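You operate a simulated robot arm through the tools that you are given. There is no shell and no other tool. Be economical: measure what you need, move in short steps, check, and stop when the job is done.

The job below is to be done with a simulated robot arm. You get a single attempt, and the scene is never put back.

Task
Put things in order on the table. At the end: the brown egg stands where the green dough piece stood; the red big tomato is in the cream mixing bowl; the green dough piece stands where the blue stem glass stood; the blue stem glass stands where the red big tomato stood; whatever was shut is shut again. Leave all else as you found it, and nothing knocked over.

The check looks at the end state, three seconds after you hand in, the way a careful person would. Anything else that was tipped, shoved, dropped, spilled or broken makes it a failure.

Robot
A 6-joint arm with a two-finger parallel gripper, fixed in place. Base frame: the origin is at the foot of the arm, x ahead of it, y to its left, z up; the work surface is at about z = 0. Lengths are in mm, angles in degrees, forces in N, time in s.
With the tool pointing down near the work surface it reaches from about 120 to 500 mm from the base axis. Its first joint turns from -72.0 to 72.0 degrees. Payload 0.65 kg.
The tool frame sits at the grasp point between the pads (the TCP): z along the fingers, y along the line on which they close. The tips reach 25 mm beyond it. Largest opening 76 mm; finger width 18, thickness 10; the body of the gripper, 36 by 78 mm, starts 45 mm behind the TCP.
Orientation is that of the tool frame in the base frame, as [roll, pitch, yaw] about the fixed x, y, z axes, in that order (R = Rz(yaw) Ry(pitch) Rx(roll)). With the fingers straight down and closing along the base's y, the tool's x points along the base's -x, its y along +y and its z along -z.

Tools
- The arm moves only by the tool step_arm. Its argument "moves" is a list that holds one entry, the list of rows, each a list of 6 numbers: the shift along the tool's x, y, z in units of 200 mm (1.0 is 200 mm), then the turn, a rotation vector about the tool's x, y, z in units of 90 degrees (1.0 is 90 degrees). In form: [[[x, y, z, ax, ay, az], ...]]. A call has 1 to 10 rows; each row is the pose to reach, as a shift and turn from the pose commanded when the call began, along the tool's axes at that moment. "jaw" is the opening, from 0 (shut) to 1 (fully open), set as the call begins (left out, the last holds). A call with a number of a shift or a turn outside -1 to 1 is refused whole. Each row takes 0.2 s and may step no farther than 50 mm and 8.6 degrees from the row before; otherwise, or with a gripper value out of range, the whole call is refused. A pose out of reach is approached as far as the arm can. The call stops where the force on the tool passes 40 N (or 10 N more than at its start, if that is more) or the arm is blocked; 0.2 s more then pass. Each finger travels about 108 mm/s and halts on what it meets, pressing with about 41 N; the grip force reading is that of the motor and also rises with nothing between the fingers. The clock runs only during rows and for 0.2 s after the last one: add rows that repeat a pose to give the fingers time. The reply holds the time, the measured pose of the TCP, the force on the tool along the base axes, the opening and the grip force, in the units named above and with some noise.
- Cameras (640 x 400 px; columns grow to the right, rows downward): "scene" is fixed at [36.7, 260.1, 402.7]; the picture's right is [-0.90, -0.43, 0.00], its down [-0.24, 0.51, -0.82] and it looks along [0.35, -0.74, -0.57] (base axes); focal length 214 px, centre (320, 200). "wrist" rides on the gripper at [58, 11, -81] in the tool frame; the picture's right is [-0.18, 0.98, 0.00], its down [-0.75, -0.14, -0.64] and it looks along [-0.63, -0.12, 0.77] (tool axes); focal length 243 px, centre (320, 200). There is no depth. A picture from a camera that has moved, and an enlarged one, comes with that camera's place and axes in the base frame and with its lens.
- capture(camera): a new picture of that camera. It takes no simulated time.
- inspect(camera, box): a new picture of the part [left, top, right, bottom] of that camera's present view, enlarged. It takes no simulated time.
- sign_off(): hands the job in; it is judged then, once.

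Go step by step. Nothing tells you positions but the pictures and the camera data: compare them with the known pose of the tool, close in by small moves and look again before you grip or let go. The budget is 120 turns and 84 pictures, counting those below and the enlarged ones. Unless the task says otherwise, let go and move clear before handing in, and close with one line.

The tools are called after "Call:" as a command line: name --argument value ..., lists and objects as JSON in quotes. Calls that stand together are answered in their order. step_arm: Moves the arm, as the interface text tells. Its arguments: {"type":"object","properties":{"moves":{"type":"array"},"jaw":{"type":"number"}},"required":["moves"]} The other tools are called the same way: capture (camera) takes a picture; inspect (camera, box) takes an enlarged picture of a part of a camera's view; sign_off () hands the job in.

At the start:

```text
time: 0.0
tcp_pos: [229.7, -92.7, 320.3]
ee_rot: [-179.8, -0.1, 179.9]
wrist_force: [0.2, 0.0, -0.5]
opening: 76.5
grasp_force: 0.0
```

scene: 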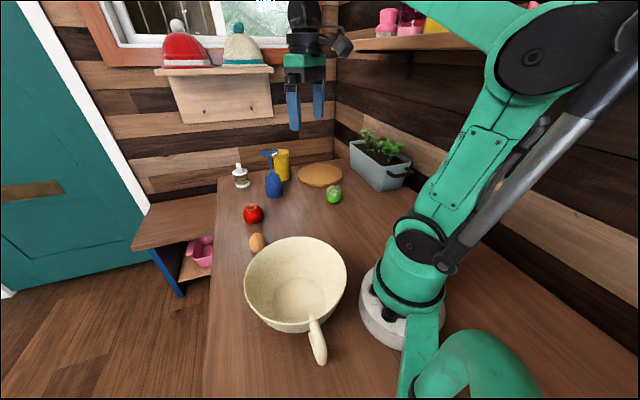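
wrist: 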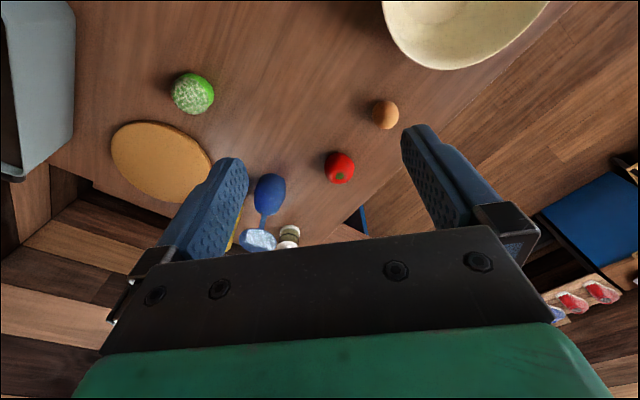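

I'll look closer at the objects before planning.

Call:
inspect --camera "scene" --box '[220, 130, 380, 230]'

Call:
inspect --camera "wrist" --box '[90, 50, 410, 250]'

Call:
inspect --camera "scene" --box '[220, 220, 380, 380]'

```text
4.00 times, centred on (300, 180) of scene
camera zoom: at [36.7, 260.1, 402.7], right [-0.9, -0.43, 0.0], down [-0.24, 0.51, -0.82], along [0.35, -0.74, -0.57], focal length 858 px, centre (400, 280)
```

zoom: 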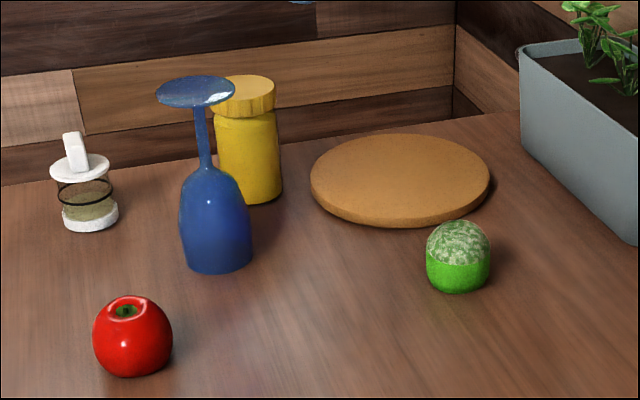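

```text
2.00 times, centred on (250, 150) of wrist
camera zoom: at [172.5, -82.4, 401.7], right [0.18, 0.98, 0.0], down [0.75, -0.14, 0.64], along [0.63, -0.12, -0.77], focal length 485 px, centre (460, 300)
```

zoom: 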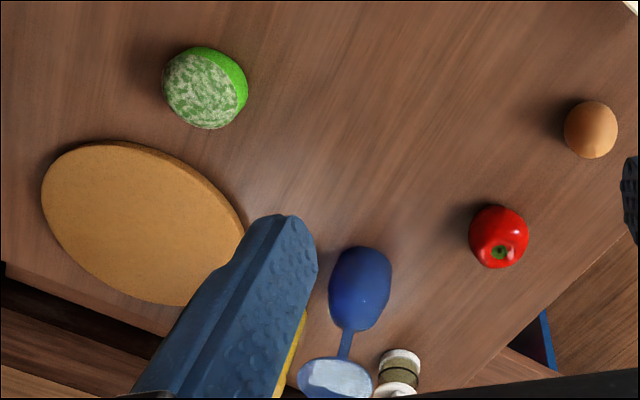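

```text
2.50 times, centred on (300, 300) of scene
camera zoom: at [36.7, 260.1, 402.7], right [-0.9, -0.43, 0.0], down [-0.24, 0.51, -0.82], along [0.35, -0.74, -0.57], focal length 536 px, centre (370, -50)
```

zoom: 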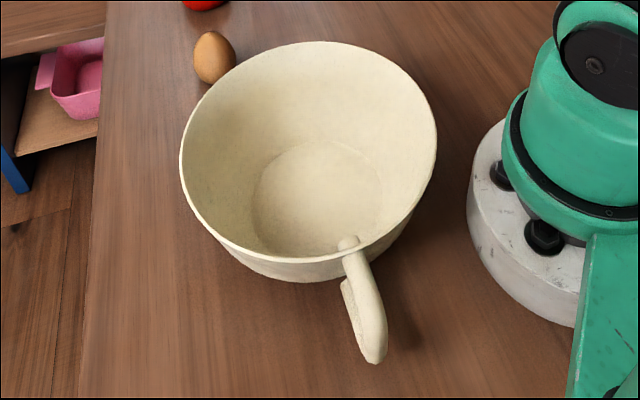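

The glass stands upside down on its rim at about (438,-222) and is about 149 tall. The tomato is at about (411,-90), the dough at (245,-288), the egg at (329,-7), and the bowl centre at (173,70). The order will be tomato, glass, dough, egg, starting with a move above the tomato.

Call:
step_arm --moves '[[[-0.15, 0.003, 0.14, 0, 0, 0], [-0.3, 0.006, 0.28, 0, 0, 0], [-0.45, 0.01, 0.42, 0, 0, 0], [-0.6, 0.013, 0.56, 0, 0, 0], [-0.75, 0.016, 0.7, 0, 0, 0], [-0.905, 0.02, 0.85, 0, 0, 0], [-0.905, 0.02, 0.85, 0, 0, 0]]]' --jaw 1

Call:
capture --camera "wrist"

Call:
capture --camera "scene"

```text
time: 1.6
tcp_pos: [411.0, -87.0, 149.6]
ee_rot: [-179.9, 0.0, -180.0]
wrist_force: [-0.5, -0.2, -0.6]
opening: 76.0
grasp_force: 0.0
```

```text
78 pictures are left
camera wrist: at [353.6, -76.7, 230.5], right [0.18, 0.98, 0.0], down [0.75, -0.14, 0.64], along [0.63, -0.12, -0.77], focal length 243 px, centre (320, 200)
```

wrist: 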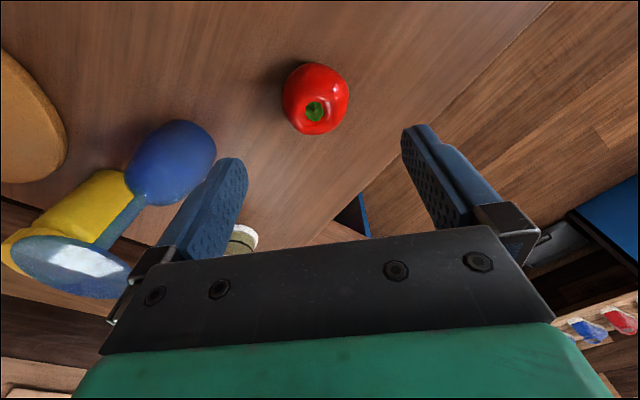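

```text
77 pictures are left
```

scene: 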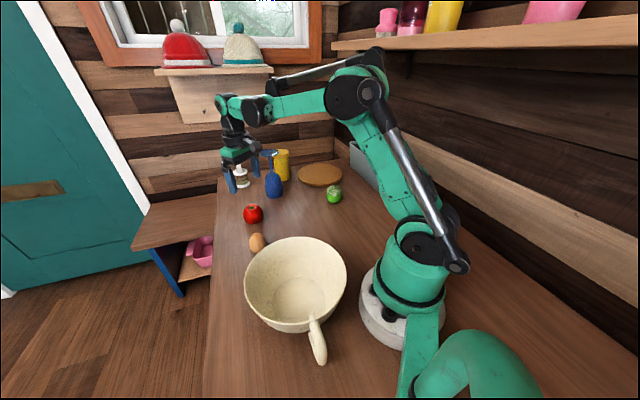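

The nearer view puts the tomato at about (416,-93). I'll shift there, go down to z=85 and look again.

Call:
step_arm --moves '[[[-0.025, -0.03, 0.15, 0, 0, 0], [-0.025, -0.03, 0.32, 0, 0, 0], [-0.025, -0.03, 0.32, 0, 0, 0]]]'

Call:
capture --camera "wrist"

Call:
inspect --camera "scene" --box '[200, 130, 328, 230]'

```text
time: 2.4
tcp_pos: [416.3, -91.8, 86.0]
ee_rot: [-180.0, 0.1, 180.0]
wrist_force: [-0.8, 0.5, -0.6]
opening: 75.9
grasp_force: 0.1
```

```text
76 pictures are left
camera wrist: at [358.5, -82.6, 166.3], right [0.18, 0.98, 0.0], down [0.75, -0.14, 0.64], along [0.63, -0.12, -0.77], focal length 243 px, centre (320, 200)
```

wrist: 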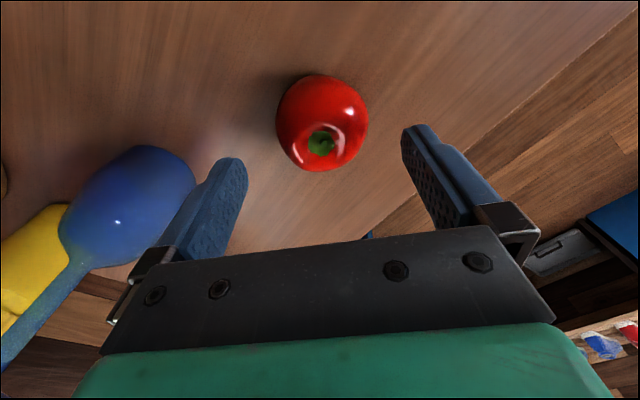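

```text
4.00 times, centred on (264, 180) of scene
camera zoom: at [36.7, 260.1, 402.7], right [-0.9, -0.43, 0.0], down [-0.24, 0.51, -0.82], along [0.35, -0.74, -0.57], focal length 858 px, centre (544, 280)
```

zoom: 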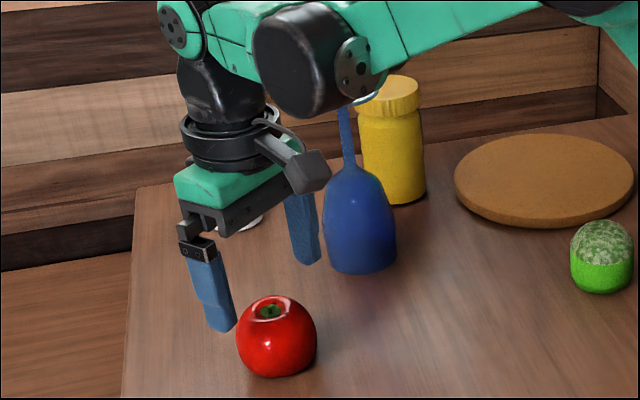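

The tomato is centred between the fingers at about (416,-93). I'll go down to z≈31 and grip.

Call:
step_arm --moves '[[[0, -0.005, 0.15, 0, 0, 0], [0, -0.005, 0.275, 0, 0, 0], [0, -0.005, 0.275, 0, 0, 0]]]'

Call:
capture --camera "wrist"

```text
time: 3.2
tcp_pos: [416.2, -95.1, 32.3]
ee_rot: [-179.9, 0.0, -179.9]
wrist_force: [0.4, -0.5, -0.5]
opening: 76.2
grasp_force: 0.0
```

```text
74 pictures are left
camera wrist: at [357.7, -85.1, 112.7], right [0.18, 0.98, 0.0], down [0.75, -0.14, 0.64], along [0.63, -0.12, -0.77], focal length 243 px, centre (320, 200)
```

wrist: 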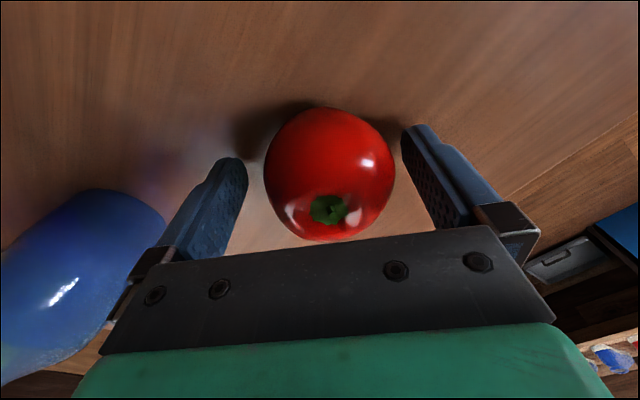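

The tomato is at (416,-92), so I'll shift about 2 mm in y and close the jaw.

Call:
step_arm --moves '[[[0, 0.01, 0.0, 0, 0, 0], [0, 0.01, 0.0, 0, 0, 0]]]'

Call:
step_arm --moves '[[[0, 0, 0, 0, 0, 0], [0, 0, 0, 0, 0, 0], [0, 0, 0, 0, 0, 0]]]' --jaw 0.6

```text
time: 3.8
tcp_pos: [415.8, -94.1, 32.3]
ee_rot: [-179.8, 0.0, 180.0]
wrist_force: [0.3, 0.7, -0.4]
opening: 75.6
grasp_force: 0.0
```

```text
time: 4.6
tcp_pos: [415.5, -93.1, 31.4]
ee_rot: [-179.9, 0.0, 180.0]
wrist_force: [0.2, -0.5, 0.9]
opening: 55.0
grasp_force: 41.3
```

The tomato is held at 55 mm wide. I'll lift it.

Call:
step_arm --moves '[[[0, 0, -0.1, 0, 0, 0], [0, 0, -0.3, 0, 0, 0], [0, 0, -0.5, 0, 0, 0], [0, 0, -0.65, 0, 0, 0], [0.15, 0.1, -0.7, 0, 0, 0], [0.3, 0.2, -0.7, 0, 0, 0], [0.45, 0.3, -0.7, 0, 0, 0], [0.6, 0.4, -0.7, 0, 0, 0], [0.6, 0.4, -0.7, 0, 0, 0]]]'

Call:
capture --camera "wrist"

```text
time: 6.6
tcp_pos: [295.0, -13.6, 172.9]
ee_rot: [-179.8, 0.0, 180.0]
wrist_force: [0.3, 0.0, -1.0]
opening: 54.7
grasp_force: 41.5
```

```text
73 pictures are left
camera wrist: at [237.8, -3.8, 253.3], right [0.18, 0.98, 0.0], down [0.75, -0.14, 0.64], along [0.63, -0.12, -0.77], focal length 243 px, centre (320, 200)
```

wrist: 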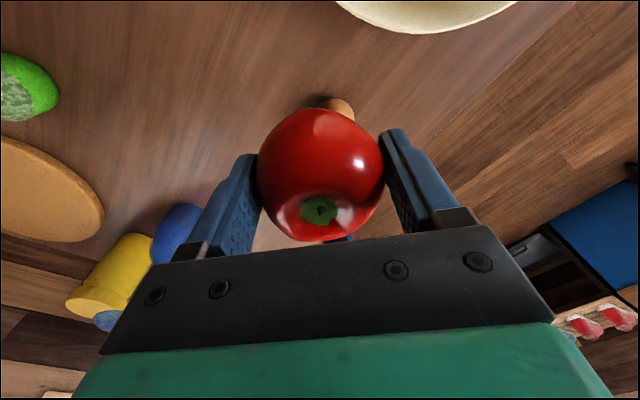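

Carrying it on over the bowl centre, about (175,70).

Call:
step_arm --moves '[[[0.15, 0.105, 0, 0, 0, 0], [0.3, 0.21, 0, 0, 0, 0], [0.45, 0.315, 0, 0, 0, 0], [0.6, 0.42, 0, 0, 0, 0], [0.6, 0.42, 0, 0, 0, 0]]]'

Call:
capture --camera "wrist"

Call:
capture --camera "scene"

```text
time: 7.8
tcp_pos: [175.9, 69.5, 172.5]
ee_rot: [-179.9, -0.1, 179.9]
wrist_force: [0.8, -0.1, -1.0]
opening: 54.9
grasp_force: 40.8
```

```text
72 pictures are left
camera wrist: at [119.1, 79.5, 252.9], right [0.19, 0.98, 0.0], down [0.75, -0.14, 0.64], along [0.63, -0.12, -0.77], focal length 243 px, centre (320, 200)
```

wrist: 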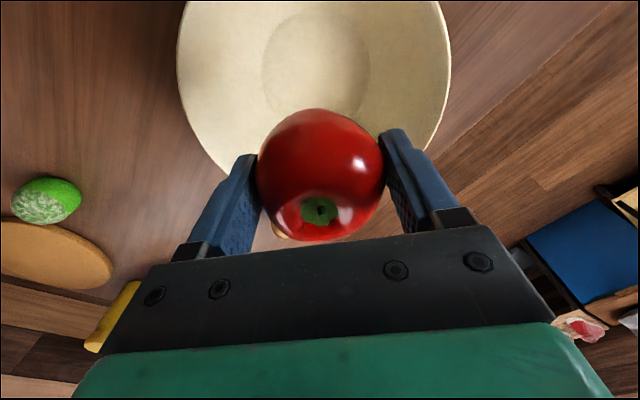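

```text
71 pictures are left
```

scene: 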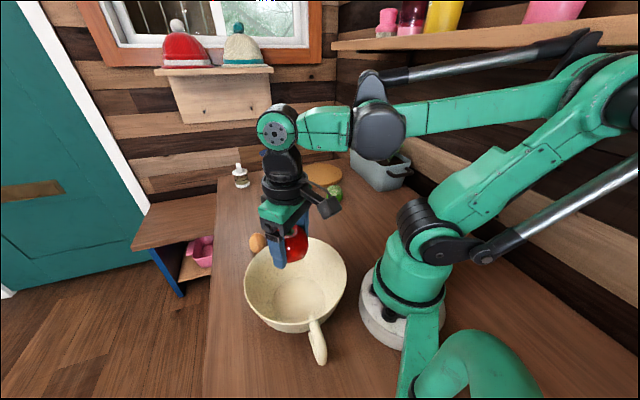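

The bowl floor centre is about (170,67). I'll shift slightly and lower the tomato into the bowl.

Call:
step_arm --moves '[[[0.025, -0.012, 0.1, 0, 0, 0], [0.025, -0.012, 0.25, 0, 0, 0], [0.025, -0.012, 0.4, 0, 0, 0], [0.025, -0.012, 0.5, 0, 0, 0], [0.025, -0.012, 0.58, 0, 0, 0], [0.025, -0.012, 0.63, 0, 0, 0], [0.025, -0.012, 0.63, 0, 0, 0]]]'

Call:
capture --camera "wrist"

Call:
inspect --camera "scene" --box '[220, 180, 380, 380]'

```text
time: 8.7
tcp_pos: [139.1, 53.9, 76.1]
ee_rot: [180.0, 0.1, 179.7]
wrist_force: [-0.1, -0.2, -1.2]
opening: 54.6
grasp_force: 40.9
stopped in row 4: the arm was blocked; the commanded pose is now the measured one
```

```text
70 pictures are left
camera wrist: at [81.6, 64.7, 156.7], right [0.19, 0.98, 0.0], down [0.75, -0.14, 0.65], along [0.63, -0.12, -0.76], focal length 243 px, centre (320, 200)
```

wrist: 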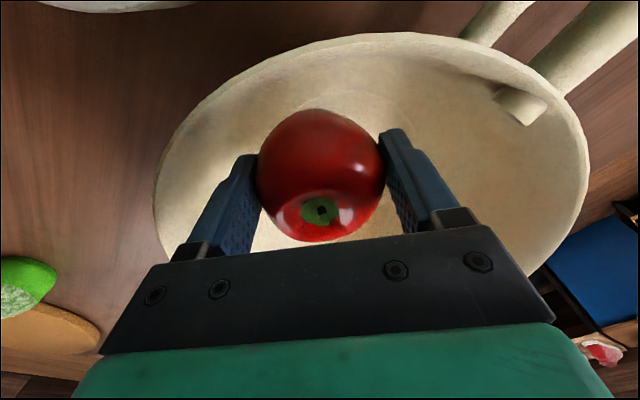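

```text
2.00 times, centred on (300, 280) of scene
camera zoom: at [36.3, 259.7, 402.9], right [-0.9, -0.43, 0.0], down [-0.24, 0.51, -0.82], along [0.35, -0.74, -0.57], focal length 429 px, centre (360, 40)
```

zoom: 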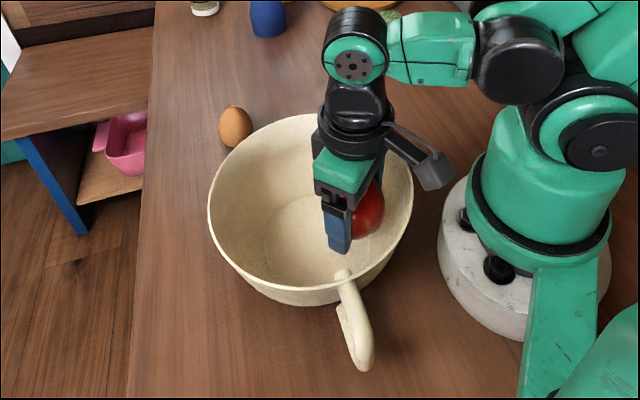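

The arm was pulled radially inward, to about (139,54,76), before reaching the commanded spot. The bowl hasn't moved. I'll go up and back out to centre.

Call:
step_arm --moves '[[[0, 0, -0.1, 0, 0, 0], [0, 0, -0.2, 0, 0, 0], [-0.08, 0.035, -0.2, 0, 0, 0], [-0.16, 0.07, -0.2, 0, 0, 0], [-0.16, 0.07, -0.2, 0, 0, 0]]]'

```text
time: 9.9
tcp_pos: [163.9, 64.0, 111.3]
ee_rot: [-179.9, 0.2, 179.7]
wrist_force: [0.2, 0.3, -0.1]
opening: 54.7
grasp_force: 41.3
```

Call:
step_arm --moves '[[[0, 0, 0, 0, 0, 0], [0, 0, 0, 0, 0, 0]]]'

Call:
capture --camera "scene"

```text
time: 10.5
tcp_pos: [163.9, 65.8, 110.4]
ee_rot: [179.9, 0.2, 179.7]
wrist_force: [0.0, 0.0, -0.6]
opening: 54.8
grasp_force: 40.3
```

```text
68 pictures are left
```

scene: 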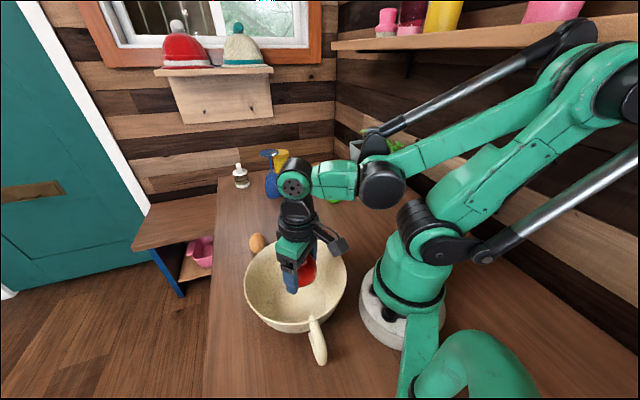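

The arm settles a few mm short of the command, so I'll test how it responds to an outward nudge.

Call:
step_arm --moves '[[[-0.07, 0.02, 0, 0, 0, 0], [-0.07, 0.02, 0, 0, 0, 0], [-0.07, 0.02, 0, 0, 0, 0]]]'

```text
time: 11.1
tcp_pos: [159.5, 61.7, 103.2]
ee_rot: [-179.8, 0.2, 179.9]
wrist_force: [0.1, -0.5, -1.6]
opening: 54.9
grasp_force: 41.2
stopped in row 2: the arm was blocked; the commanded pose is now the measured one
```

The outward nudge moved the arm inward and down, so it seems to be in an awkward configuration. I'll go back up to the good pose and descend in smaller increments.

Call:
step_arm --moves '[[[0, 0, -0.12, 0, 0, 0], [0, 0, -0.24, 0, 0, 0], [-0.03, 0.01, -0.36, 0, 0, 0], [-0.08, 0.03, -0.36, 0, 0, 0], [-0.08, 0.03, -0.36, 0, 0, 0]]]'

Call:
capture --camera "scene"

```text
time: 12.3
tcp_pos: [176.1, 68.0, 175.4]
ee_rot: [-180.0, 0.0, 179.8]
wrist_force: [0.2, 0.2, -1.2]
opening: 54.7
grasp_force: 40.7
```

```text
67 pictures are left
```

scene: 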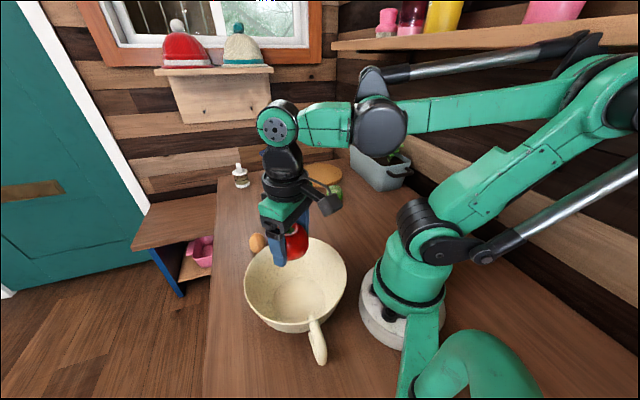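

The pose is good here. I'll move about 25 mm outward, toward the far half of the bowl floor, and descend slowly.

Call:
step_arm --moves '[[[-0.1, 0.03, 0, 0, 0, 0], [-0.1, 0.03, 0.1, 0, 0, 0], [-0.1, 0.03, 0.2, 0, 0, 0], [-0.1, 0.03, 0.2, 0, 0, 0]]]'

Call:
step_arm --moves '[[[0, 0, 0.05, 0, 0, 0], [0, 0, 0.1, 0, 0, 0], [0, 0, 0.1, 0, 0, 0]]]'

```text
time: 13.3
tcp_pos: [172.3, 66.0, 125.7]
ee_rot: [-179.9, 0.1, 179.9]
wrist_force: [0.0, -0.8, 0.3]
opening: 54.6
grasp_force: 40.8
stopped in row 4: the arm was blocked; the commanded pose is now the measured one
```

```text
time: 14.1
tcp_pos: [158.6, 59.4, 100.3]
ee_rot: [179.9, 0.2, 179.8]
wrist_force: [-0.3, -0.1, -0.8]
opening: 54.7
grasp_force: 41.2
```

The same boundary showed up. I'll go back up, move farther out at height, and see whether descending from there works.

Call:
step_arm --moves '[[[0, 0, -0.12, 0, 0, 0], [0, 0, -0.24, 0, 0, 0], [0, 0, -0.38, 0, 0, 0], [-0.15, 0.06, -0.38, 0, 0, 0], [-0.3, 0.12, -0.38, 0, 0, 0], [-0.3, 0.12, -0.38, 0, 0, 0]]]'

Call:
step_arm --moves '[[[0, 0, 0.07, 0, 0, 0], [0, 0, 0.14, 0, 0, 0], [0, 0, 0.2, 0, 0, 0], [0, 0, 0.2, 0, 0, 0]]]'

Call:
capture --camera "scene"

```text
time: 15.3
tcp_pos: [184.8, 69.7, 164.7]
ee_rot: [-179.9, 0.2, 179.6]
wrist_force: [0.3, -0.3, -1.4]
opening: 54.9
grasp_force: 40.4
stopped in row 6: the arm was blocked; the commanded pose is now the measured one
```

```text
time: 16.3
tcp_pos: [170.7, 62.4, 118.8]
ee_rot: [179.9, 0.2, 179.7]
wrist_force: [0.4, 0.0, -0.4]
opening: 54.6
grasp_force: 41.1
```

```text
66 pictures are left
```

scene: 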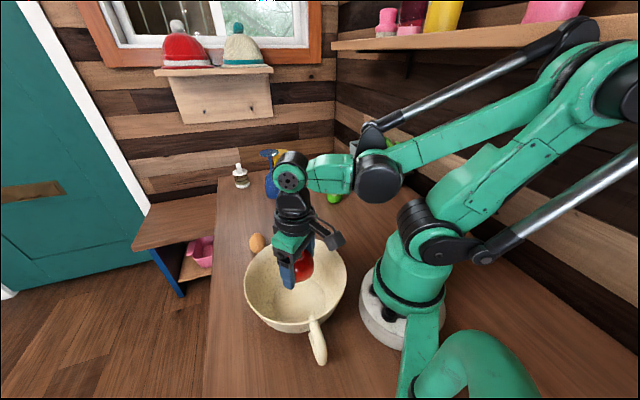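

J2 seems unable to swing forward, and the elbow may be caught on something behind the arm. I'll look there.

Call:
inspect --camera "scene" --box '[440, 0, 640, 125]'

Call:
inspect --camera "scene" --box '[320, 125, 640, 400]'

```text
3.20 times, centred on (540, 62) of scene
camera zoom: at [36.0, 259.5, 403.1], right [-0.9, -0.43, 0.0], down [-0.24, 0.51, -0.82], along [0.35, -0.74, -0.57], focal length 686 px, centre (-384, 640)
```

zoom: 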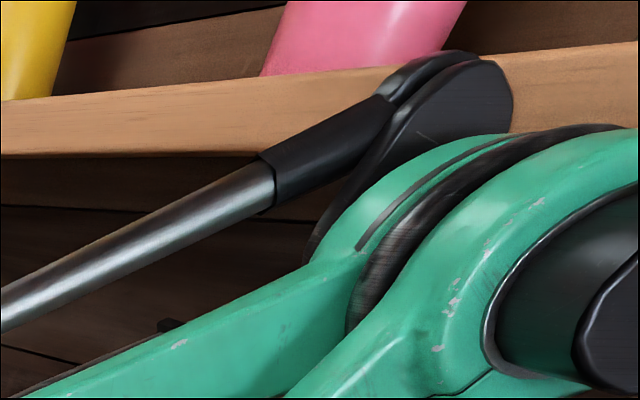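

```text
1.45 times, centred on (480, 262) of scene
camera zoom: at [36.0, 259.5, 403.1], right [-0.9, -0.43, 0.0], down [-0.24, 0.51, -0.82], along [0.35, -0.74, -0.57], focal length 312 px, centre (87, 109)
```

zoom: 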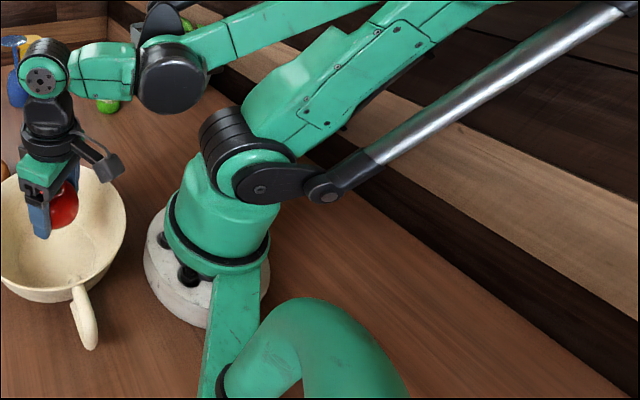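

The elbow's rod end is probably caught by the wall shelf behind when the arm folds this far back. I'll rise and retrace my entry path toward (295,-14,173).

Call:
step_arm --moves '[[[0, 0, -0.1, 0, 0, 0], [0, 0, -0.2, 0, 0, 0], [-0.02, 0.02, -0.28, 0, 0, 0], [-0.02, 0.02, -0.28, 0, 0, 0]]]'

Call:
step_arm --moves '[[[-0.05, -0.15, 0, 0, 0, 0], [-0.15, -0.25, 0, 0, 0, 0], [-0.3, -0.3, 0, 0, 0, 0], [-0.45, -0.35, 0, 0, 0, 0], [-0.6, -0.42, 0, 0, 0, 0], [-0.6, -0.42, 0, 0, 0, 0]]]'

Call:
capture --camera "scene"

```text
time: 17.3
tcp_pos: [189.7, 70.8, 178.0]
ee_rot: [-179.9, 0.2, 179.3]
wrist_force: [0.3, 0.4, -0.5]
opening: 54.5
grasp_force: 41.1
```

```text
time: 18.7
tcp_pos: [311.5, -11.5, 182.0]
ee_rot: [-179.9, 0.0, 179.6]
wrist_force: [-0.3, 0.1, -1.3]
opening: 54.7
grasp_force: 41.2
```

```text
63 pictures are left
```

scene: 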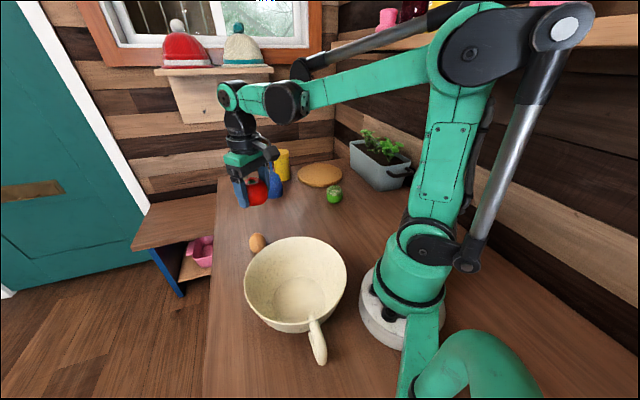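

The arm is free again and nothing on the table has moved. I'll tilt the tool 30° so the wrist stays farther out, which means the elbow folds back less.

Call:
step_arm --moves '[[[0, 0, 0, 0, 0.083, 0], [0, 0, 0, 0, 0.167, 0], [0, 0, 0, 0, 0.25, 0], [0, 0, 0, 0, 0.333, 0], [0, 0, 0, 0, 0.333, 0]]]'

```text
time: 19.9
tcp_pos: [309.8, -10.0, 182.8]
ee_rot: [-180.0, -25.2, 179.6]
wrist_force: [-0.4, 0.9, -1.1]
opening: 54.6
grasp_force: 40.7
out of reach, approached as far as the arm can: row 4, 5
```

Call:
step_arm --moves '[[[0, 0, 0, 0, -0.07, 0], [0, 0, 0, 0, -0.07, 0]]]'

```text
time: 20.5
tcp_pos: [310.0, -10.3, 183.6]
ee_rot: [-179.9, -18.7, 179.6]
wrist_force: [-0.3, -0.4, -1.1]
opening: 54.5
grasp_force: 41.1
```

The tilt is now 18.7°, which is enough. Carrying on to above the bowl centre at z≈140.

Call:
step_arm --moves '[[[0.117, 0.077, 0.086, 0, 0, 0], [0.233, 0.154, 0.172, 0, 0, 0], [0.35, 0.231, 0.258, 0, 0, 0], [0.466, 0.308, 0.344, 0, 0, 0], [0.583, 0.385, 0.43, 0, 0, 0], [0.583, 0.385, 0.43, 0, 0, 0]]]'

Call:
capture --camera "scene"

Call:
capture --camera "wrist"

```text
time: 21.9
tcp_pos: [171.5, 66.2, 136.6]
ee_rot: [-179.9, -18.9, 179.6]
wrist_force: [0.2, -0.4, -1.2]
opening: 54.6
grasp_force: 40.8
```

```text
62 pictures are left
```

scene: 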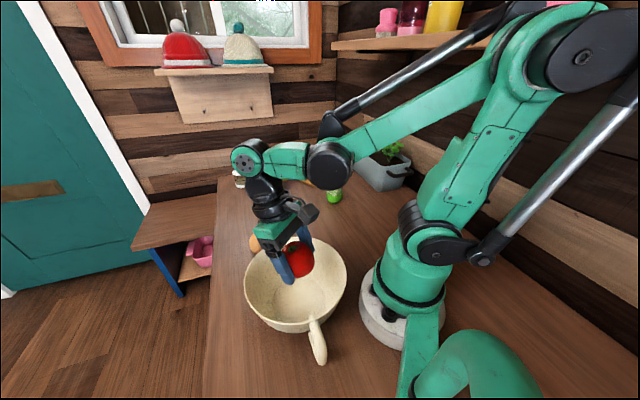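

```text
61 pictures are left
camera wrist: at [143.8, 77.7, 231.6], right [0.18, 0.98, -0.06], down [0.92, -0.15, 0.37], along [0.35, -0.12, -0.93], focal length 243 px, centre (320, 200)
```

wrist: 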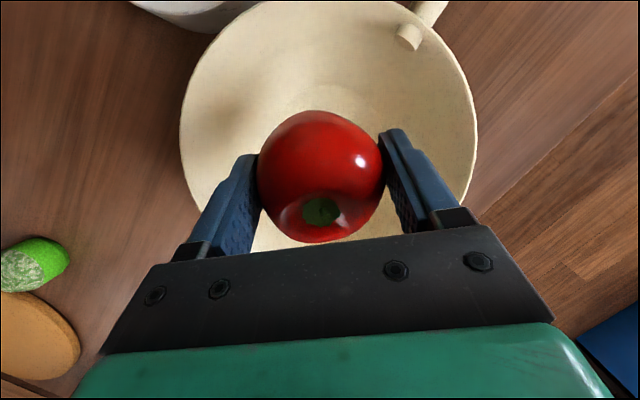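

That tracks well. Now lowering straight down into the bowl.

Call:
step_arm --moves '[[[-0.037, 0, 0.109, 0, 0, 0], [-0.074, 0, 0.218, 0, 0, 0], [-0.111, 0, 0.327, 0, 0, 0], [-0.13, 0, 0.383, 0, 0, 0], [-0.148, 0, 0.436, 0, 0, 0], [-0.148, 0, 0.436, 0, 0, 0]]]'

Call:
inspect --camera "scene" --box '[220, 180, 380, 380]'

Call:
capture --camera "wrist"

```text
time: 23.3
tcp_pos: [172.3, 68.8, 46.2]
ee_rot: [-179.9, -18.9, 179.5]
wrist_force: [-0.7, -0.9, -1.0]
opening: 54.3
grasp_force: 41.6
```

```text
2.00 times, centred on (300, 280) of scene
camera zoom: at [36.7, 260.1, 402.7], right [-0.9, -0.43, 0.0], down [-0.24, 0.51, -0.82], along [0.35, -0.74, -0.57], focal length 429 px, centre (360, 40)
```

zoom: 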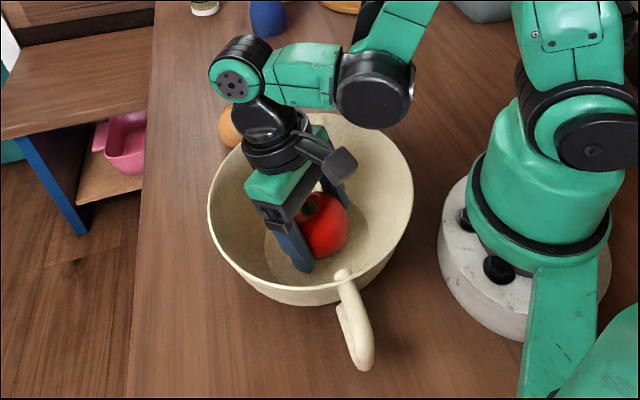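

```text
59 pictures are left
camera wrist: at [144.3, 79.5, 141.2], right [0.18, 0.98, -0.06], down [0.92, -0.15, 0.37], along [0.35, -0.12, -0.93], focal length 243 px, centre (320, 200)
```

wrist: 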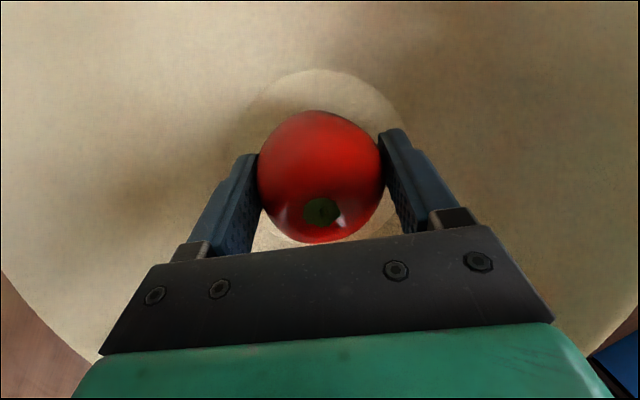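

The tomato is just above the bowl floor. I'll lower it another ~6 mm and check the force.

Call:
step_arm --moves '[[[-0.005, 0, 0.014, 0, 0, 0], [-0.0096, 0, 0.028, 0, 0, 0], [-0.0096, 0, 0.028, 0, 0, 0]]]'

```text
time: 23.9
tcp_pos: [172.2, 69.1, 42.1]
ee_rot: [179.8, -19.2, 179.6]
wrist_force: [1.3, 0.6, 20.3]
opening: 54.3
grasp_force: 40.8
stopped in row 2: the force on the tool passed its limit (the readings are from after the stop); the commanded pose is now the measured one
```

It is touching the floor, so I'll release and rise out along the vertical.

Call:
step_arm --moves '[[[0, 0, 0, 0, 0, 0], [0, 0, 0, 0, 0, 0], [0, 0, 0, 0, 0, 0]]]' --jaw 0.88

Call:
capture --camera "wrist"

```text
time: 24.7
tcp_pos: [171.1, 68.3, 42.1]
ee_rot: [179.9, -19.2, 179.8]
wrist_force: [-0.4, 0.1, 0.5]
opening: 67.0
grasp_force: 0.0
```

```text
58 pictures are left
camera wrist: at [144.0, 78.9, 137.5], right [0.18, 0.98, -0.06], down [0.92, -0.15, 0.36], along [0.35, -0.12, -0.93], focal length 243 px, centre (320, 200)
```

wrist: 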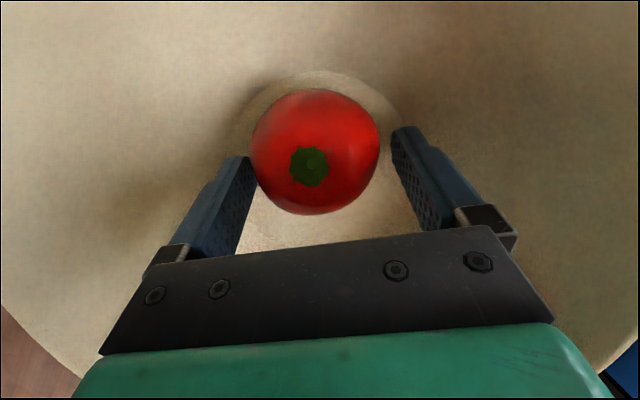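

The tomato rests in the bowl. I'll centre the fingers on it and back out along the tool axis.

Call:
step_arm --moves '[[[0, -0.018, -0.01, 0, 0, 0], [0, -0.018, -0.12, 0, 0, 0], [0, -0.018, -0.3, 0, 0, 0], [0, -0.018, -0.5, 0, 0, 0], [0, -0.018, -0.68, 0, 0, 0], [0, -0.018, -0.68, 0, 0, 0]]]'

Call:
capture --camera "scene"

```text
time: 26.1
tcp_pos: [218.6, 66.1, 170.8]
ee_rot: [179.9, -19.3, 179.8]
wrist_force: [-0.4, 0.3, 0.1]
opening: 66.9
grasp_force: 0.0
```

```text
57 pictures are left
```

scene: 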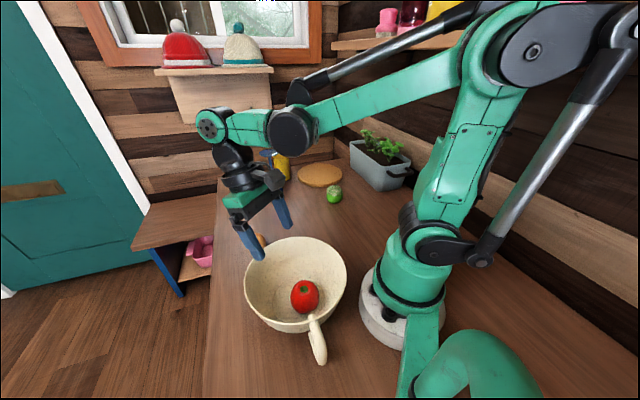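

The tomato is in the bowl. Next I move out toward the glass and untilt along the way.

Call:
step_arm --moves '[[[-0.087, -0.138, -0.083, 0, 0, 0], [-0.173, -0.277, -0.167, 0, 0, 0], [-0.26, -0.415, -0.25, 0, 0, 0], [-0.347, -0.553, -0.333, 0, 0, 0], [-0.433, -0.692, -0.417, 0, 0, 0], [-0.52, -0.83, -0.5, 0, 0, 0], [-0.52, -0.83, -0.5, 0, -0.0715, 0], [-0.52, -0.83, -0.5, 0, -0.143, 0], [-0.52, -0.83, -0.5, 0, -0.2144, 0], [-0.52, -0.83, -0.5, 0, -0.2144, 0]]]' --jaw 1

Call:
capture --camera "wrist"

```text
time: 28.3
tcp_pos: [346.7, -102.4, 229.3]
ee_rot: [179.9, 0.2, 179.8]
wrist_force: [-0.1, 0.0, -0.4]
opening: 76.0
grasp_force: 0.1
```

```text
56 pictures are left
camera wrist: at [289.2, -92.0, 310.1], right [0.19, 0.98, 0.0], down [0.75, -0.15, 0.65], along [0.63, -0.12, -0.76], focal length 243 px, centre (320, 200)
```

wrist: 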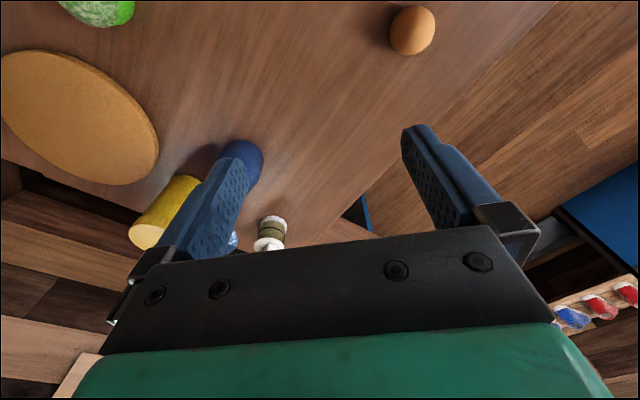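

Call:
step_arm --moves '[[[-0.08, -0.193, 0, 0, 0, 0], [-0.16, -0.387, 0, 0, 0, 0], [-0.24, -0.58, 0, 0, 0, 0], [-0.24, -0.58, 0, 0, 0, 0]]]'

Call:
capture --camera "wrist"

Call:
inspect --camera "scene" --box '[200, 100, 360, 220]'

```text
time: 29.3
tcp_pos: [395.2, -217.1, 227.2]
ee_rot: [179.9, 0.2, 179.8]
wrist_force: [0.3, -0.1, -0.1]
opening: 76.0
grasp_force: 0.1
```

```text
55 pictures are left
camera wrist: at [338.4, -207.8, 308.2], right [0.19, 0.98, 0.0], down [0.75, -0.15, 0.64], along [0.63, -0.12, -0.76], focal length 243 px, centre (320, 200)
```

wrist: 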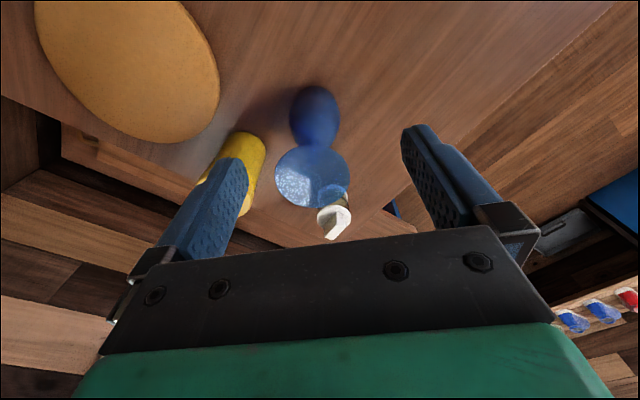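

```text
3.33 times, centred on (280, 160) of scene
camera zoom: at [36.7, 260.1, 402.7], right [-0.9, -0.43, 0.0], down [-0.24, 0.51, -0.82], along [0.35, -0.74, -0.57], focal length 715 px, centre (453, 333)
```

zoom: 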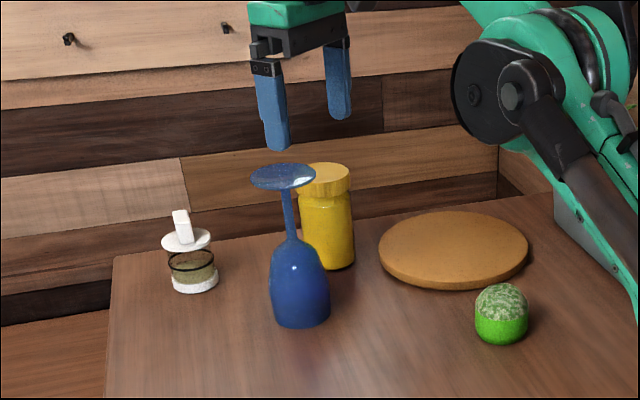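

The glass foot appears at about (444,-232,149). I'll move above it while staying high, then look again.

Call:
step_arm --moves '[[[-0.115, -0.03, 0, 0, 0, 0], [-0.23, -0.06, 0.05, 0, 0, 0], [-0.23, -0.06, 0.05, 0, 0, 0]]]'

Call:
capture --camera "wrist"

Call:
inspect --camera "scene" --box '[200, 100, 360, 220]'

```text
time: 30.1
tcp_pos: [410.1, -216.1, 202.4]
ee_rot: [179.8, 0.1, 179.8]
wrist_force: [0.0, 0.4, 0.2]
opening: 76.2
grasp_force: 0.0
out of reach, approached as far as the arm can: row 1, 2, 3
```

```text
53 pictures are left
camera wrist: at [353.9, -206.1, 283.3], right [0.19, 0.98, 0.0], down [0.75, -0.15, 0.64], along [0.63, -0.12, -0.76], focal length 243 px, centre (320, 200)
```

wrist: 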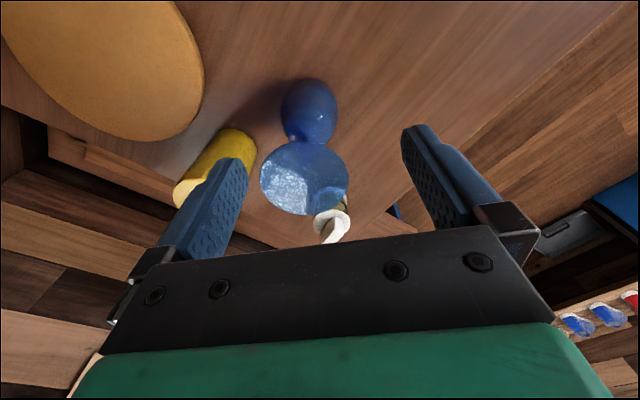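

```text
3.33 times, centred on (280, 160) of scene
camera zoom: at [36.7, 260.1, 402.7], right [-0.9, -0.43, 0.0], down [-0.24, 0.51, -0.82], along [0.35, -0.74, -0.57], focal length 715 px, centre (453, 333)
```

zoom: 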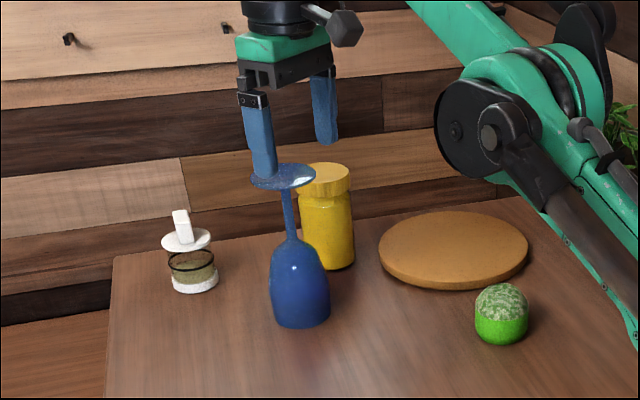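

At this height the glass is out of reach with a vertical tool. Instead I'll grip the stem from the side with the tool near horizontal. I'll back off, turn the tool to the glass's azimuth (about -27°) and test how far it tilts outward.

Call:
step_arm --moves '[[[0, 0, -0.1, 0, 0, 0], [0.15, 0.085, -0.14, 0, 0, 0], [0.3, 0.17, -0.14, 0, 0, 0], [0.45, 0.255, -0.14, 0, 0, 0], [0.45, 0.255, -0.14, 0, 0, 0.08], [0.45, 0.255, -0.14, 0, 0, 0.16], [0.45, 0.255, -0.14, 0, 0, 0.24], [0.45, 0.255, -0.14, 0, 0, 0.303], [0.45, 0.255, -0.14, 0, 0, 0.303]]]'

Call:
step_arm --moves '[[[0, 0, 0, 0, -0.09, 0], [0, 0, 0, 0, -0.18, 0], [0, 0, 0, 0, -0.27, 0], [0, 0, 0, 0, -0.36, 0], [0, 0, 0, 0, -0.45, 0], [0, 0, 0, 0, -0.54, 0], [0, 0, 0, 0, -0.63, 0], [0, 0, 0, 0, -0.72, 0], [0, 0, 0, 0, -0.81, 0], [0, 0, 0, 0, -0.89, 0]]]'

```text
time: 32.1
tcp_pos: [320.4, -162.7, 233.0]
ee_rot: [179.8, 0.1, 152.4]
wrist_force: [1.7, 0.6, 0.5]
opening: 76.1
grasp_force: 0.1
out of reach, approached as far as the arm can: row 1
```

```text
time: 34.3
tcp_pos: [320.7, -164.1, 233.8]
ee_rot: [178.9, 80.3, 151.4]
wrist_force: [0.8, 0.3, -0.1]
opening: 76.2
grasp_force: 0.0
```

The tool tilts out to 80° fine. Let me look.

Call:
capture --camera "wrist"

Call:
capture --camera "scene"

```text
51 pictures are left
camera wrist: at [247.9, -113.3, 189.7], right [0.48, 0.86, 0.18], down [-0.52, 0.11, 0.85], along [0.71, -0.5, 0.49], focal length 243 px, centre (320, 200)
```

wrist: 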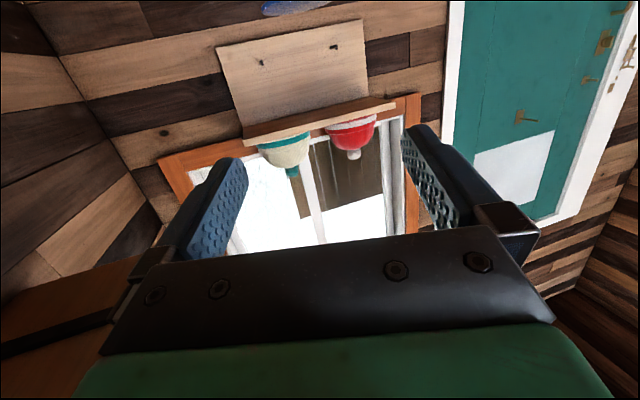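

```text
50 pictures are left
```

scene: 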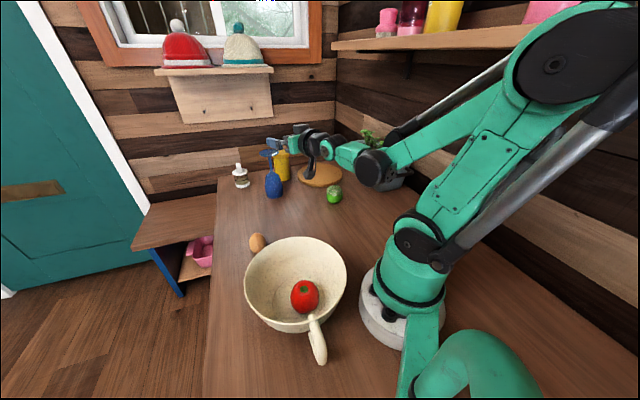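

Next I move out to about 85 mm short of the glass, then lower to stem height (z≈116).

Call:
step_arm --moves '[[[-0.024, -0.007, 0.135, 0, 0, 0], [-0.048, -0.0135, 0.271, 0, 0, 0], [0.05, -0.0135, 0.288, 0, 0, 0], [0.144, -0.0135, 0.305, 0, 0, 0], [0.24, -0.0135, 0.322, 0, 0, 0], [0.24, -0.0135, 0.322, 0, 0, 0]]]'

Call:
capture --camera "wrist"

Call:
inspect --camera "scene" --box '[200, 100, 360, 220]'

```text
time: 35.7
tcp_pos: [366.7, -190.3, 174.7]
ee_rot: [178.8, 80.2, 151.5]
wrist_force: [0.0, -0.7, 0.9]
opening: 76.0
grasp_force: 0.0
```

```text
49 pictures are left
camera wrist: at [294.4, -140.2, 131.1], right [0.48, 0.86, 0.18], down [-0.51, 0.11, 0.85], along [0.71, -0.5, 0.49], focal length 243 px, centre (320, 200)
```

wrist: 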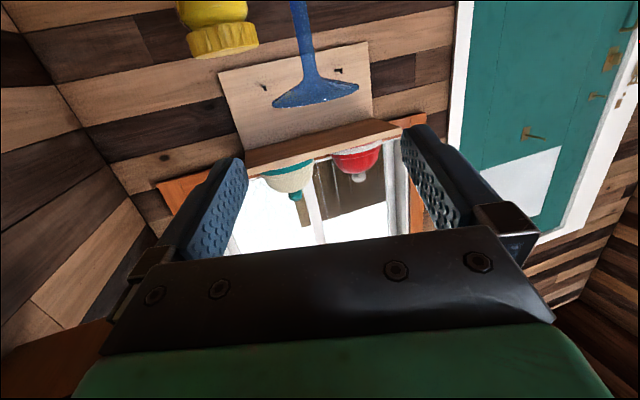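

```text
3.33 times, centred on (280, 160) of scene
camera zoom: at [36.7, 260.1, 402.7], right [-0.9, -0.43, 0.0], down [-0.24, 0.51, -0.82], along [0.35, -0.74, -0.57], focal length 715 px, centre (453, 333)
```

zoom: 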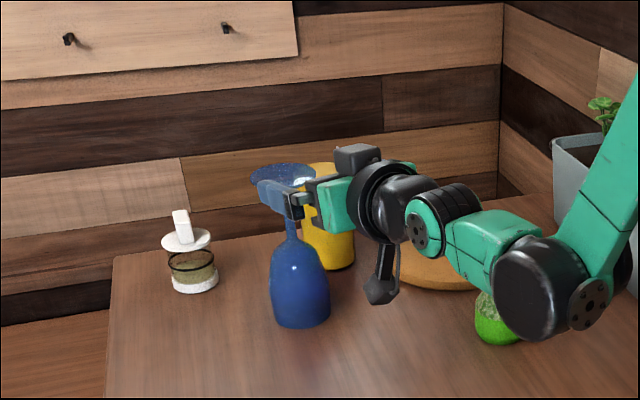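

The stem and foot triangulate to about (443,-231), which lines up with the tool. I'll lower to z≈116 and check once more.

Call:
step_arm --moves '[[[0.1, -0.002, 0.017, 0, 0, 0], [0.2, -0.004, 0.034, 0, 0, 0], [0.286, -0.006, 0.05, 0, 0, 0], [0.286, -0.006, 0.05, 0, 0, 0]]]'

Call:
capture --camera "wrist"

Call:
inspect --camera "scene" --box '[200, 100, 360, 220]'

```text
time: 36.7
tcp_pos: [381.1, -197.5, 141.1]
ee_rot: [178.8, 80.1, 151.4]
wrist_force: [-0.7, 0.6, 1.0]
opening: 75.9
grasp_force: 0.0
out of reach, approached as far as the arm can: row 2, 3, 4
```

```text
47 pictures are left
camera wrist: at [307.3, -147.9, 97.9], right [0.48, 0.86, 0.18], down [-0.51, 0.11, 0.85], along [0.71, -0.5, 0.49], focal length 243 px, centre (320, 200)
```

wrist: 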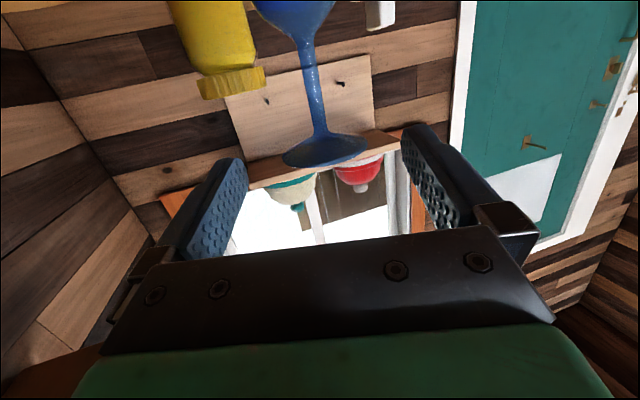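

```text
3.33 times, centred on (280, 160) of scene
camera zoom: at [36.7, 260.1, 402.7], right [-0.9, -0.43, 0.0], down [-0.24, 0.51, -0.82], along [0.35, -0.74, -0.57], focal length 715 px, centre (453, 333)
```

zoom: 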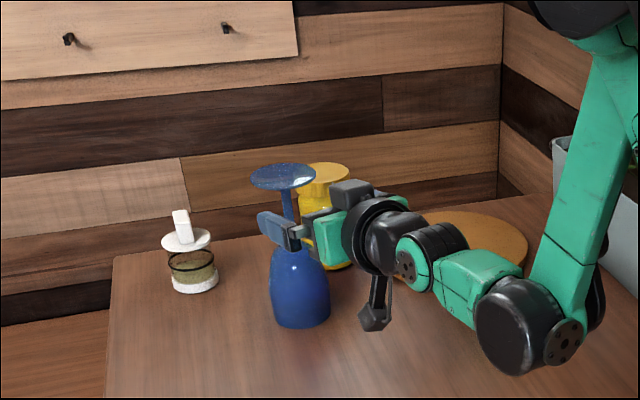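

The arm hit its fold limit at z=141, so I'll ease outward and downward together. The tips are still short of the foot.

Call:
step_arm --moves '[[[0.045, -0.003, 0.033, 0, 0, 0], [0.09, -0.005, 0.067, 0, 0, 0], [0.09, -0.005, 0.067, 0, 0, 0]]]'

```text
time: 37.5
tcp_pos: [395.0, -206.1, 128.8]
ee_rot: [178.9, 80.1, 151.5]
wrist_force: [-0.3, -0.3, 0.4]
opening: 76.0
grasp_force: 0.1
out of reach, approached as far as the arm can: row 1, 2, 3
```

The fingers are now at z≈129 with tips under foot height. Moving forward 30 mm, then checking the alignment with the stem.

Call:
step_arm --moves '[[[0, 0, 0.076, 0, 0, 0], [0, 0, 0.152, 0, 0, 0], [0, 0, 0.152, 0, 0, 0]]]'

Call:
capture --camera "wrist"

Call:
inspect --camera "scene" --box '[220, 120, 320, 220]'

```text
time: 38.3
tcp_pos: [422.1, -218.7, 122.1]
ee_rot: [178.9, 80.2, 151.4]
wrist_force: [0.8, 0.1, 1.0]
opening: 76.2
grasp_force: 0.0
```

```text
45 pictures are left
camera wrist: at [348.2, -168.9, 78.1], right [0.48, 0.86, 0.18], down [-0.51, 0.11, 0.85], along [0.71, -0.5, 0.49], focal length 243 px, centre (320, 200)
```

wrist: 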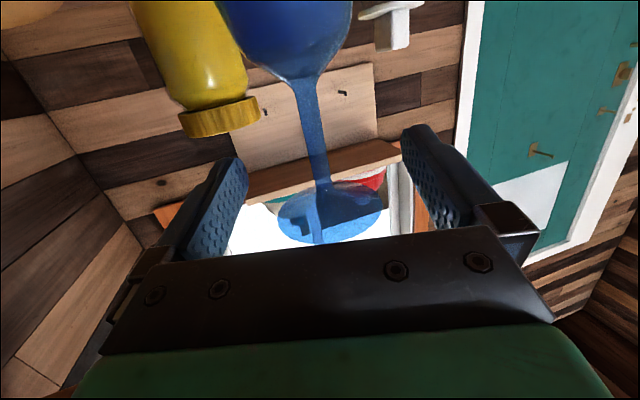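

```text
4.00 times, centred on (270, 170) of scene
camera zoom: at [36.7, 260.1, 402.7], right [-0.9, -0.43, 0.0], down [-0.24, 0.51, -0.82], along [0.35, -0.74, -0.57], focal length 858 px, centre (520, 320)
```

zoom: 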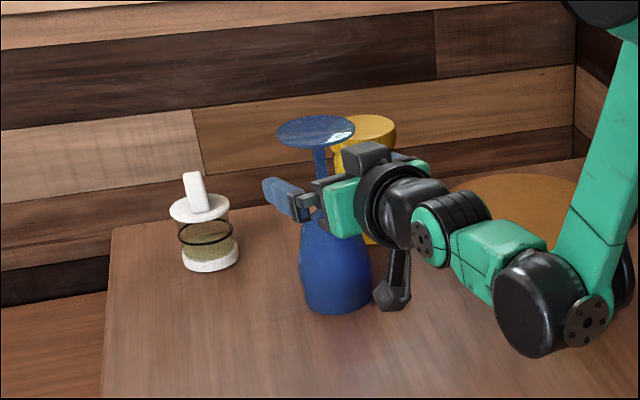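

The stem is centred to within a couple of mm. I'll advance the last 24 mm.

Call:
step_arm --moves '[[[0.002, -0.008, 0.06, 0, 0, 0], [0.004, -0.008, 0.1225, 0, 0, 0], [0.004, -0.008, 0.1225, 0, 0, 0]]]'

Call:
capture --camera "wrist"

Call:
inspect --camera "scene" --box '[220, 120, 320, 220]'

```text
time: 39.1
tcp_pos: [441.3, -233.3, 115.4]
ee_rot: [178.9, 80.2, 151.5]
wrist_force: [-0.7, 0.3, 0.0]
opening: 75.9
grasp_force: 0.1
```

```text
43 pictures are left
camera wrist: at [368.9, -182.3, 72.3], right [0.48, 0.86, 0.18], down [-0.51, 0.11, 0.85], along [0.71, -0.5, 0.49], focal length 243 px, centre (320, 200)
```

wrist: 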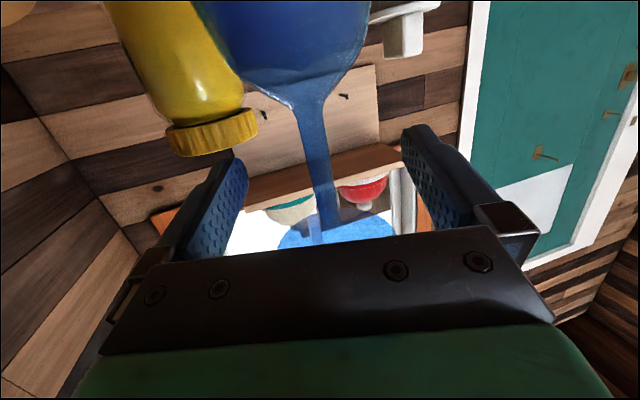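

```text
4.00 times, centred on (270, 170) of scene
camera zoom: at [36.7, 260.1, 402.7], right [-0.9, -0.43, 0.0], down [-0.24, 0.51, -0.82], along [0.35, -0.74, -0.57], focal length 858 px, centre (520, 320)
```

zoom: 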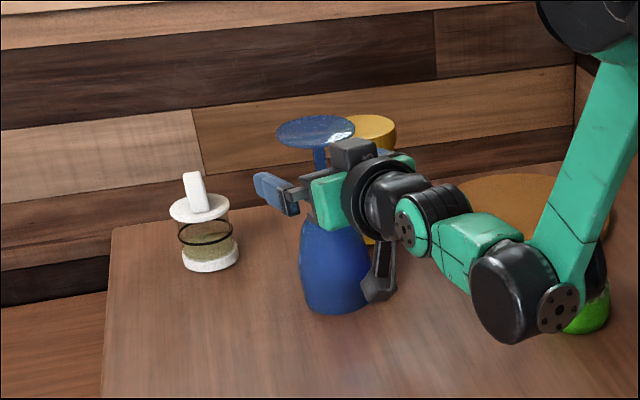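

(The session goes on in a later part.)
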